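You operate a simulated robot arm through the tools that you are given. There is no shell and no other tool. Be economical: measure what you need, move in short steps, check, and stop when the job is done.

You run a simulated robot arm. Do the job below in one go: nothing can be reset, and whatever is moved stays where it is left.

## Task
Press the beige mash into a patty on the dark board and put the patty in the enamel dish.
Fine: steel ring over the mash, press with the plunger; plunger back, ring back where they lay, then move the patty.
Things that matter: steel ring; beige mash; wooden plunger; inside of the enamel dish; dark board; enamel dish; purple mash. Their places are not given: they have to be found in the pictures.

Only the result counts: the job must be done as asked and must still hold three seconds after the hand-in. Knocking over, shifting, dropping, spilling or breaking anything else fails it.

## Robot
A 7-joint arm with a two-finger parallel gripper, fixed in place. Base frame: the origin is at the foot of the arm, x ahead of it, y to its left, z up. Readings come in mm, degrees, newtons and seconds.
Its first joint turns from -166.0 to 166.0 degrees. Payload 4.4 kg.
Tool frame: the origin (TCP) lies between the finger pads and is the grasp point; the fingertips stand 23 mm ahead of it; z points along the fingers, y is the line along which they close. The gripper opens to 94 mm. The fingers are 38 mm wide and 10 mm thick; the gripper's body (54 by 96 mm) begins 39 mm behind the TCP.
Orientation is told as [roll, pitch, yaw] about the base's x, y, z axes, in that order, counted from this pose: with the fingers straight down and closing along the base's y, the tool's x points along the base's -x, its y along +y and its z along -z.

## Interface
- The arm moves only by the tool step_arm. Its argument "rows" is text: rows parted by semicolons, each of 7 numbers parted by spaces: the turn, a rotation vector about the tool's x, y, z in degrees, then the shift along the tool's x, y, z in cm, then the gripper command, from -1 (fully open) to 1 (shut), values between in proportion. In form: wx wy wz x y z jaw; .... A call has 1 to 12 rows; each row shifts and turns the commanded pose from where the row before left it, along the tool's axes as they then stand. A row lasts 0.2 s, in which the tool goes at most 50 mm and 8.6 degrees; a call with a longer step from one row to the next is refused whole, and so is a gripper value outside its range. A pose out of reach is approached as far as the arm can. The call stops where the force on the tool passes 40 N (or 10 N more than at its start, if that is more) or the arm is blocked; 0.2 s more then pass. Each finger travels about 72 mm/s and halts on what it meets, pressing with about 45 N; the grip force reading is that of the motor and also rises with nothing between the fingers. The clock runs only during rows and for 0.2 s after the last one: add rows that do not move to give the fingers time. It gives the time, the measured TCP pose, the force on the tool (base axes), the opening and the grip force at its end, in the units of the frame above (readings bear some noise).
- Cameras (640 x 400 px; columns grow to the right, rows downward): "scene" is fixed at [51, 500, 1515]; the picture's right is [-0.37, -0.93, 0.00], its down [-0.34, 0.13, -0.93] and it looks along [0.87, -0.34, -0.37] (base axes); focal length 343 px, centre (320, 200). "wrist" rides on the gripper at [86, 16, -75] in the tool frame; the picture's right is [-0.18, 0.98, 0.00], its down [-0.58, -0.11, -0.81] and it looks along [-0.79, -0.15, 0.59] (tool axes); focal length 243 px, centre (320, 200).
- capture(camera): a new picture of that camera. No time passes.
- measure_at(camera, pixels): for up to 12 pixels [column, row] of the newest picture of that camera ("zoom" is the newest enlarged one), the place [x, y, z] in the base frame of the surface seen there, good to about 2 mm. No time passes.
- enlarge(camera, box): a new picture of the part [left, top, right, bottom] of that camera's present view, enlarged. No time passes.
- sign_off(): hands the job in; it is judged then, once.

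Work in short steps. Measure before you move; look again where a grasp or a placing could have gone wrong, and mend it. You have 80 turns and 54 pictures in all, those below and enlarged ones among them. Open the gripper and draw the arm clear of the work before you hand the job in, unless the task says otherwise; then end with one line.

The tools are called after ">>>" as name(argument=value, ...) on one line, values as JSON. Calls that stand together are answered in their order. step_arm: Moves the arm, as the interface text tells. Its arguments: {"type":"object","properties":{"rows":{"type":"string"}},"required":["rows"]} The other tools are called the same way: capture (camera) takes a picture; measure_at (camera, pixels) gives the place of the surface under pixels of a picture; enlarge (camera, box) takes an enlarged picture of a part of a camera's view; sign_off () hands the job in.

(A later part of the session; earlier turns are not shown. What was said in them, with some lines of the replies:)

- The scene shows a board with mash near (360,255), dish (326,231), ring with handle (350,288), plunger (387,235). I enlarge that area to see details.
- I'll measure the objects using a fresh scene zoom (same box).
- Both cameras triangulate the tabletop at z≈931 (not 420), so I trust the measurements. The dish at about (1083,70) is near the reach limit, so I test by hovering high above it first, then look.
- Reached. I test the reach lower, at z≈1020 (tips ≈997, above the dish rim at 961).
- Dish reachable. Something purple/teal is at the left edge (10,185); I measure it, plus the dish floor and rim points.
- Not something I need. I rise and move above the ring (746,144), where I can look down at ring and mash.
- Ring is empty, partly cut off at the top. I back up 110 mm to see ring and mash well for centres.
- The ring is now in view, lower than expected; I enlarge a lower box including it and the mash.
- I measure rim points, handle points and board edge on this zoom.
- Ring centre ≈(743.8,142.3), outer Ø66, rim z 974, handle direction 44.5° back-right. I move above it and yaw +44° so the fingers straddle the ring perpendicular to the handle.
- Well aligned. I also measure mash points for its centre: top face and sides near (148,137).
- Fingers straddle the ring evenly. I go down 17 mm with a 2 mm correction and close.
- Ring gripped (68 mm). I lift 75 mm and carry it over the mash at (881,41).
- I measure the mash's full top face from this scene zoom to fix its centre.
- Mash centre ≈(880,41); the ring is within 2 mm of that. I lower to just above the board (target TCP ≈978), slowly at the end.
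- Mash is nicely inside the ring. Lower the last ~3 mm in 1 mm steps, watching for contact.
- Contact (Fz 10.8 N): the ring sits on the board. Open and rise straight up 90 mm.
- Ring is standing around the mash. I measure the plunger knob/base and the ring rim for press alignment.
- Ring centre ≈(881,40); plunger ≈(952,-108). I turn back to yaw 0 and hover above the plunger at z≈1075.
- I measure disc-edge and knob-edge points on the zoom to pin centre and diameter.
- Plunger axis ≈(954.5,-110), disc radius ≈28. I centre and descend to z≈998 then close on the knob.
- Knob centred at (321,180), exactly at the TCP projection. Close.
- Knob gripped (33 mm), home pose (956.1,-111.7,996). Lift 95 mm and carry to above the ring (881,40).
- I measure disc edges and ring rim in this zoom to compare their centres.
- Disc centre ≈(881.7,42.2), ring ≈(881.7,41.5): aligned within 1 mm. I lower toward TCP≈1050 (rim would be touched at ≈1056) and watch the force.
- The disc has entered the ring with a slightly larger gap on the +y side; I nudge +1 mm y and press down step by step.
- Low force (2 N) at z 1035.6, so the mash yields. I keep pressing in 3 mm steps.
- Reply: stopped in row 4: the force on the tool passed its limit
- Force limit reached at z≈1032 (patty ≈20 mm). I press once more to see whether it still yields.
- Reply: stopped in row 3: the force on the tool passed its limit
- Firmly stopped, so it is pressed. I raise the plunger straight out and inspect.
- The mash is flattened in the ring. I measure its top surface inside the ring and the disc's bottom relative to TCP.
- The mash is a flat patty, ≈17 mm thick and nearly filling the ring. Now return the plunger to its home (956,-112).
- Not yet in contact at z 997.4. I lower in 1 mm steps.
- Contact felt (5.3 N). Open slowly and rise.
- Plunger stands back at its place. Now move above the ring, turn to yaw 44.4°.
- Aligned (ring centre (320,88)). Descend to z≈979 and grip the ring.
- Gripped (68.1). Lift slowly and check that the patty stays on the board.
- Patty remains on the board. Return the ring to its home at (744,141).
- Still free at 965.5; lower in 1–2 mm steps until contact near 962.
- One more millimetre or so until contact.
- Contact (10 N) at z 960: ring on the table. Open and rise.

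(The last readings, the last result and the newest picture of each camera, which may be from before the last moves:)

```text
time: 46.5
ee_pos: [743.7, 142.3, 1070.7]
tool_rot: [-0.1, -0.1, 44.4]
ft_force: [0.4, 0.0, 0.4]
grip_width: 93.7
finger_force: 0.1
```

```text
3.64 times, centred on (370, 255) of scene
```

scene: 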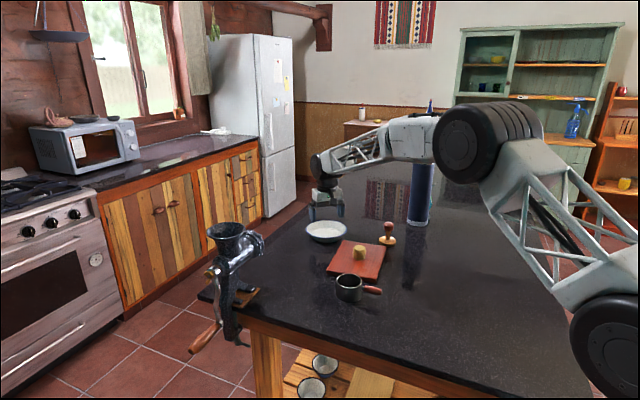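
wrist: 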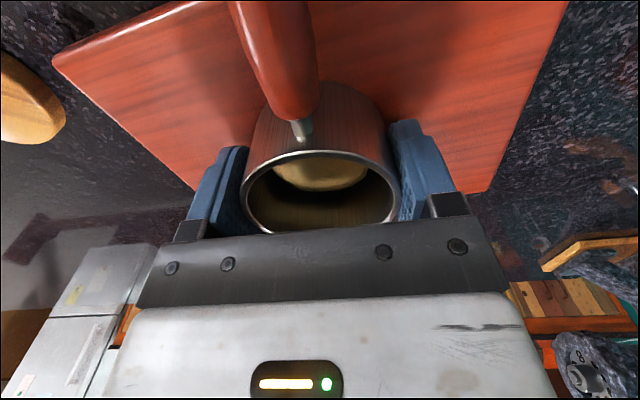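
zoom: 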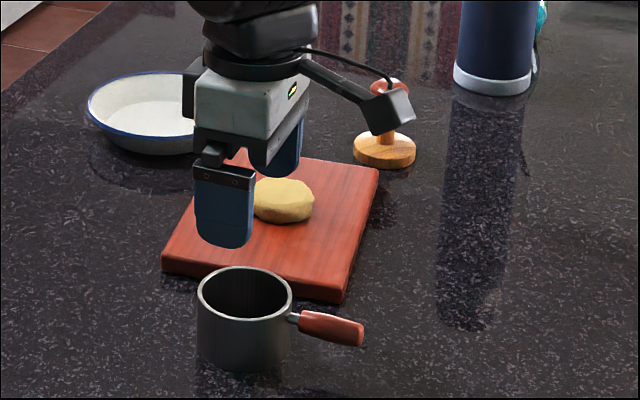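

Ring is exactly back. Now turn to yaw 0 and hover over the patty near (880,41).

>>> step_arm(rows="0 0 7.4 0 0 0 -1;0 0 7.4 0 0 0 -1;0 0 7.4 0 0 0 -1;0 0 7.4 0 0 0 -1;0 0 7.4 0 0 0 -1;0 0 7.4 0 0 0 -1;0 0 0 -3.4 -2.53 0 -1;0 0 0 -3.4 -2.53 0 -1;0 0 0 -3.4 -2.53 0 -1;0 0 0 -3.4 -2.53 0 -1;0 0 0 0 0 0 -1")

>>> capture(camera="wrist")

```text
time: 48.9
ee_pos: [880.3, 41.0, 1069.3]
tool_rot: [0.1, -0.1, 0.0]
ft_force: [0.1, -0.2, 0.0]
grip_width: 93.9
finger_force: 0.0
```

```text
16 pictures are left
```

wrist: 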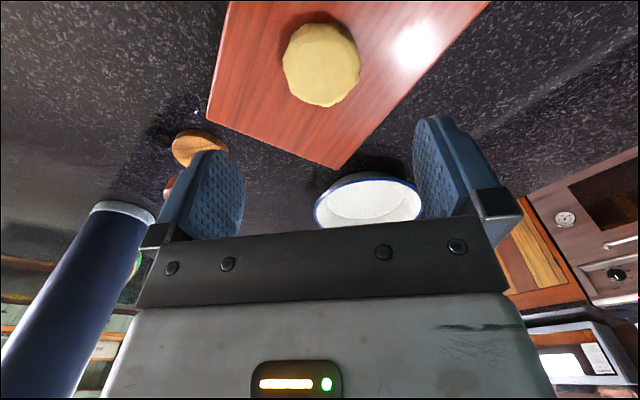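

I measure the patty outline.

>>> measure_at(camera="wrist", pixels=[[285, 65], [357, 65], [322, 27], [325, 104], [320, 65], [295, 40], [350, 40], [300, 95], [352, 92], [260, 60], [390, 60]])

```text
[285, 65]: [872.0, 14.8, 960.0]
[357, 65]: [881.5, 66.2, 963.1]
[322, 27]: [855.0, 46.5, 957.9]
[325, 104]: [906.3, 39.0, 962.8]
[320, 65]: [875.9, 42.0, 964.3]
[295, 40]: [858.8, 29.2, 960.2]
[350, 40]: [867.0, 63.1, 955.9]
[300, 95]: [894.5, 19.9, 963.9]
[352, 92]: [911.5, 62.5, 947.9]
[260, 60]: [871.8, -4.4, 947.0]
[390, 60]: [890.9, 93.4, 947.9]
```

Patty centre ≈(880.5,41), Ø≈53, top 964. Descend to z≈973 (tips ≈3 mm above the board) and check.

>>> step_arm(rows="0 0 0 0 0 4 -1;0 0 0 0 0 3.5 -1;0 0 0 0 0 1.8 -1;0 0 0 0 0 0.3 -1;0 0 0 0 0 0 -1")

>>> capture(camera="wrist")

```text
time: 50.0
ee_pos: [879.2, 40.9, 973.9]
tool_rot: [0.0, 0.0, -0.1]
ft_force: [0.0, -0.6, -0.2]
grip_width: 93.9
finger_force: 0.1
```

```text
15 pictures are left
```

wrist: 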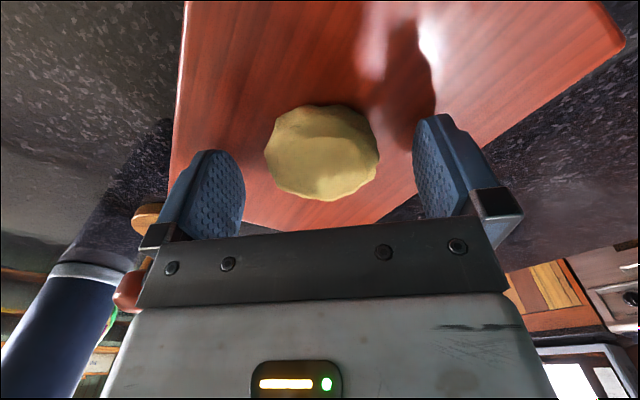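

Patty is centred between the fingers (col 322). Close gently.

>>> step_arm(rows="0 0 0 0 0 0.1 -0.2;0 0 0 0 0 0 0.1;0 0 0 0 0 0 0.3;0 0 0 0 0 0 0.3;0 0 0 0 0 0 0.3")

>>> capture(camera="wrist")

```text
time: 51.2
ee_pos: [878.7, 40.6, 972.1]
tool_rot: [0.2, 0.0, 0.0]
ft_force: [-0.4, 0.2, 1.0]
grip_width: 59.1
finger_force: 14.5
```

```text
14 pictures are left
```

wrist: 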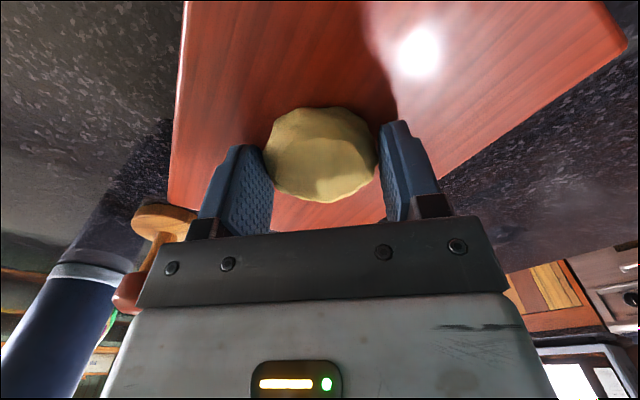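

Contact at 59 mm with 14.5 N. I raise the grip command a bit and lift slowly 15 mm to test.

>>> step_arm(rows="0 0 0 0 0 0 0.5;0 0 0 0 0 0 0.6;0 0 0 0 0 -0.5 0.6;0 0 0 0 0 -1 0.6;0 0 0 0 0 0 0.6")

>>> capture(camera="wrist")

```text
time: 52.5
ee_pos: [880.3, 41.4, 987.2]
tool_rot: [0.1, 0.0, 0.0]
ft_force: [-1.1, 0.2, -0.2]
grip_width: 58.9
finger_force: 13.6
```

```text
13 pictures are left
```

wrist: 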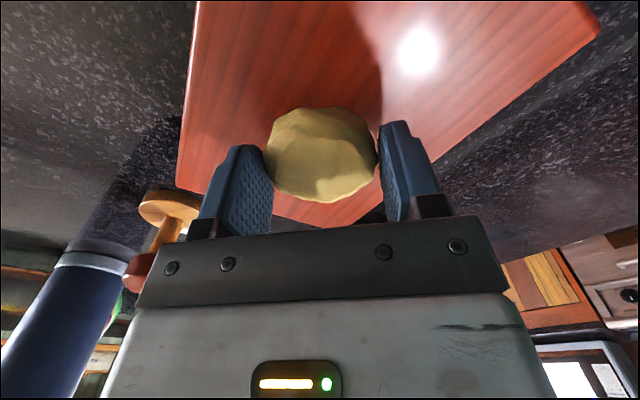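

Patty is held. Lift 50 mm more and carry gently to the dish centre (1083.5,70).

>>> step_arm(rows="0 0 0 0 0 -2.5 0.6;0 0 0 0 0 -2.5 0.6;0 0 0 -2 0.28 0 0.6;0 0 0 -3 0.42 0 0.6;0 0 0 -3.5 0.5 0 0.6;0 0 0 -3.5 0.5 0 0.6;0 0 0 -3.5 0.5 0 0.6;0 0 0 -3 0.42 0 0.6;0 0 0 -1.8 0.25 0 0.6;0 0 0 0 0 0 0.6;0 0 0 0 0 0 0.6")

>>> capture(camera="wrist")

>>> enlarge(camera="scene", box=[290, 180, 450, 290])

```text
time: 54.9
ee_pos: [1082.8, 69.9, 1037.3]
tool_rot: [0.1, 0.0, 0.1]
ft_force: [0.2, 0.0, -0.4]
grip_width: 59.2
finger_force: 13.8
```

```text
12 pictures are left
```

wrist: 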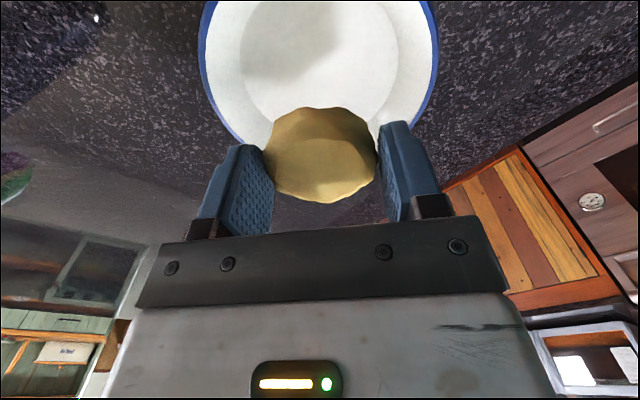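

```text
3.64 times, centred on (370, 235) of scene
```

zoom: 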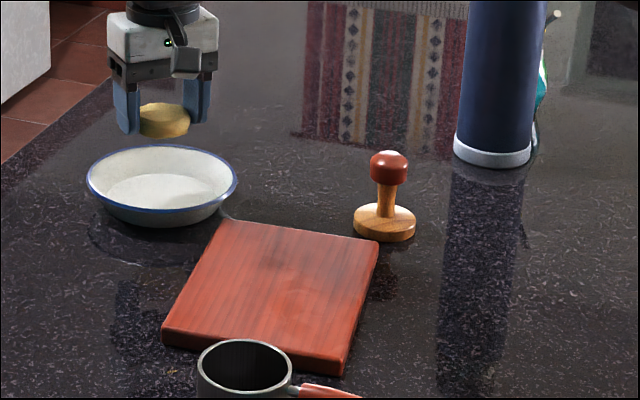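

Patty is above the dish centre. Lower to z≈963 (patty bottom ≈938, floor 933.5).

>>> step_arm(rows="0 0 0 0 0 2.5 0.6;0 0 0 0 0 2.5 0.6;0 0 0 0 0 1.5 0.6;0 0 0 0 0 0.8 0.6;0 0 0 0 0 0 0.6")

>>> capture(camera="wrist")

```text
time: 56.0
ee_pos: [1083.6, 69.1, 964.4]
tool_rot: [0.1, 0.0, -0.1]
ft_force: [-0.6, -0.1, -0.5]
grip_width: 59.1
finger_force: 14.2
```

```text
10 pictures are left
```

wrist: 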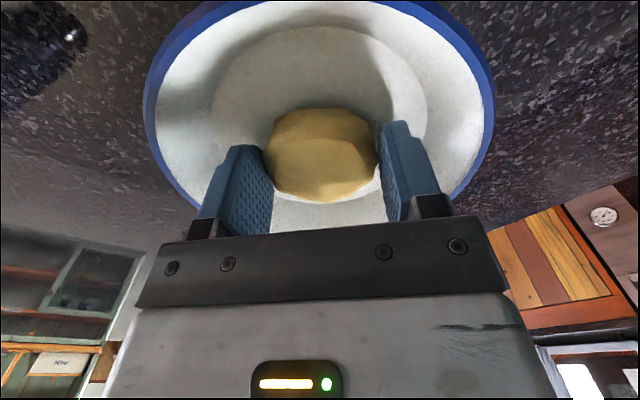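

Clear of the walls. Lower in small steps toward floor contact (≈959–960).

>>> step_arm(rows="0 0 0 0 0 0.2 0.6;0 0 0 0 0 0.1 0.6;0 0 0 0 0 0 0.6")

```text
time: 56.9
ee_pos: [1082.2, 69.8, 961.2]
tool_rot: [0.1, 0.1, 0.0]
ft_force: [-0.9, -0.2, -0.8]
grip_width: 58.9
finger_force: 13.6
```

>>> step_arm(rows="0 0 0 0 0 0.1 0.6;0 0 0 0 0 0 0.6")

```text
time: 57.5
ee_pos: [1082.9, 69.4, 961.3]
tool_rot: [0.1, -0.1, 0.0]
ft_force: [-0.1, 0.7, -1.5]
grip_width: 59.1
finger_force: 14.3
```

About 1–2 mm remain; one more millimetre, then open to about 70 mm and rise.

>>> step_arm(rows="0 0 0 0 0 0.1 0.6;0 0 0 0 0 0 0.1;0 0 0 0 0 0 -0.3;0 0 0 0 0 0 -0.5;0 0 0 0 0 0 -0.5;0 0 0 0 0 -1 -0.5;0 0 0 0 0 -3 -0.5;0 0 0 0 0 -4 -0.5;0 0 0 0 0 -4 -1;0 0 0 0 0 0 -1")

>>> capture(camera="wrist")

```text
time: 59.6
ee_pos: [1082.2, 69.8, 1079.8]
tool_rot: [0.1, 0.0, 0.0]
ft_force: [1.1, 0.3, -0.2]
grip_width: 94.2
finger_force: 0.0
```

```text
9 pictures are left
```

wrist: 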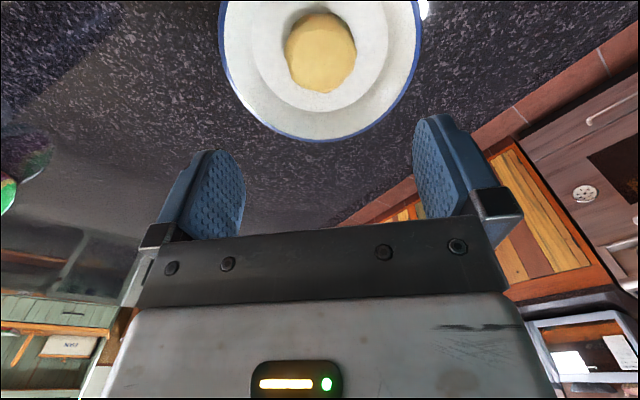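

The patty lies in the dish. Draw the arm up and back, then a final check.

>>> step_arm(rows="0 0 0 0 0 -4.5 -1;0 0 0 0 0 -4.5 -1;0 0 0 0 0 -4.5 -1;0 0 0 3.5 2 -2 -1;0 0 0 3.5 2 -2 -1;0 0 0 3.5 2 -2 -1;0 0 0 3.5 2 -2 -1;0 0 0 3.5 2 -2 -1;0 0 0 3.5 2 -2 -1;0 0 0 0 0 0 -1")

>>> enlarge(camera="scene", box=[290, 200, 450, 310])

```text
time: 61.9
ee_pos: [871.7, 188.4, 1334.4]
tool_rot: [0.1, -0.1, -0.1]
ft_force: [0.2, 0.4, 0.3]
grip_width: 94.0
finger_force: 0.1
```

```text
3.64 times, centred on (370, 255) of scene
```

zoom: 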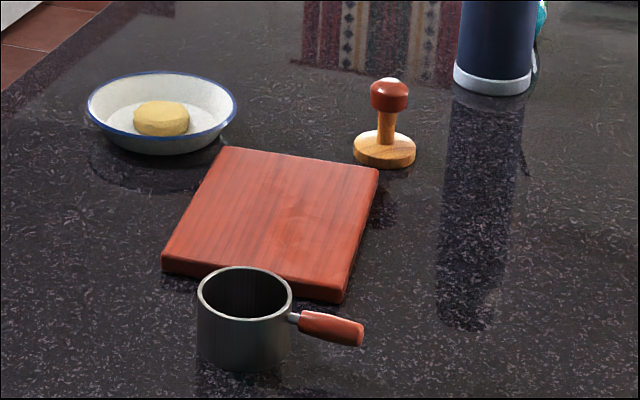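

Patty is in the dish; ring, plunger and board are at their original pixel positions, and the arm is clear with the gripper open. I hand in.

>>> sign_off()

```text
The job is handed in.
```

The beige mash is pressed into a patty about 17 mm thick and lies in the enamel dish; the plunger and ring are back where they lay, and I saw no purple mash near the work.
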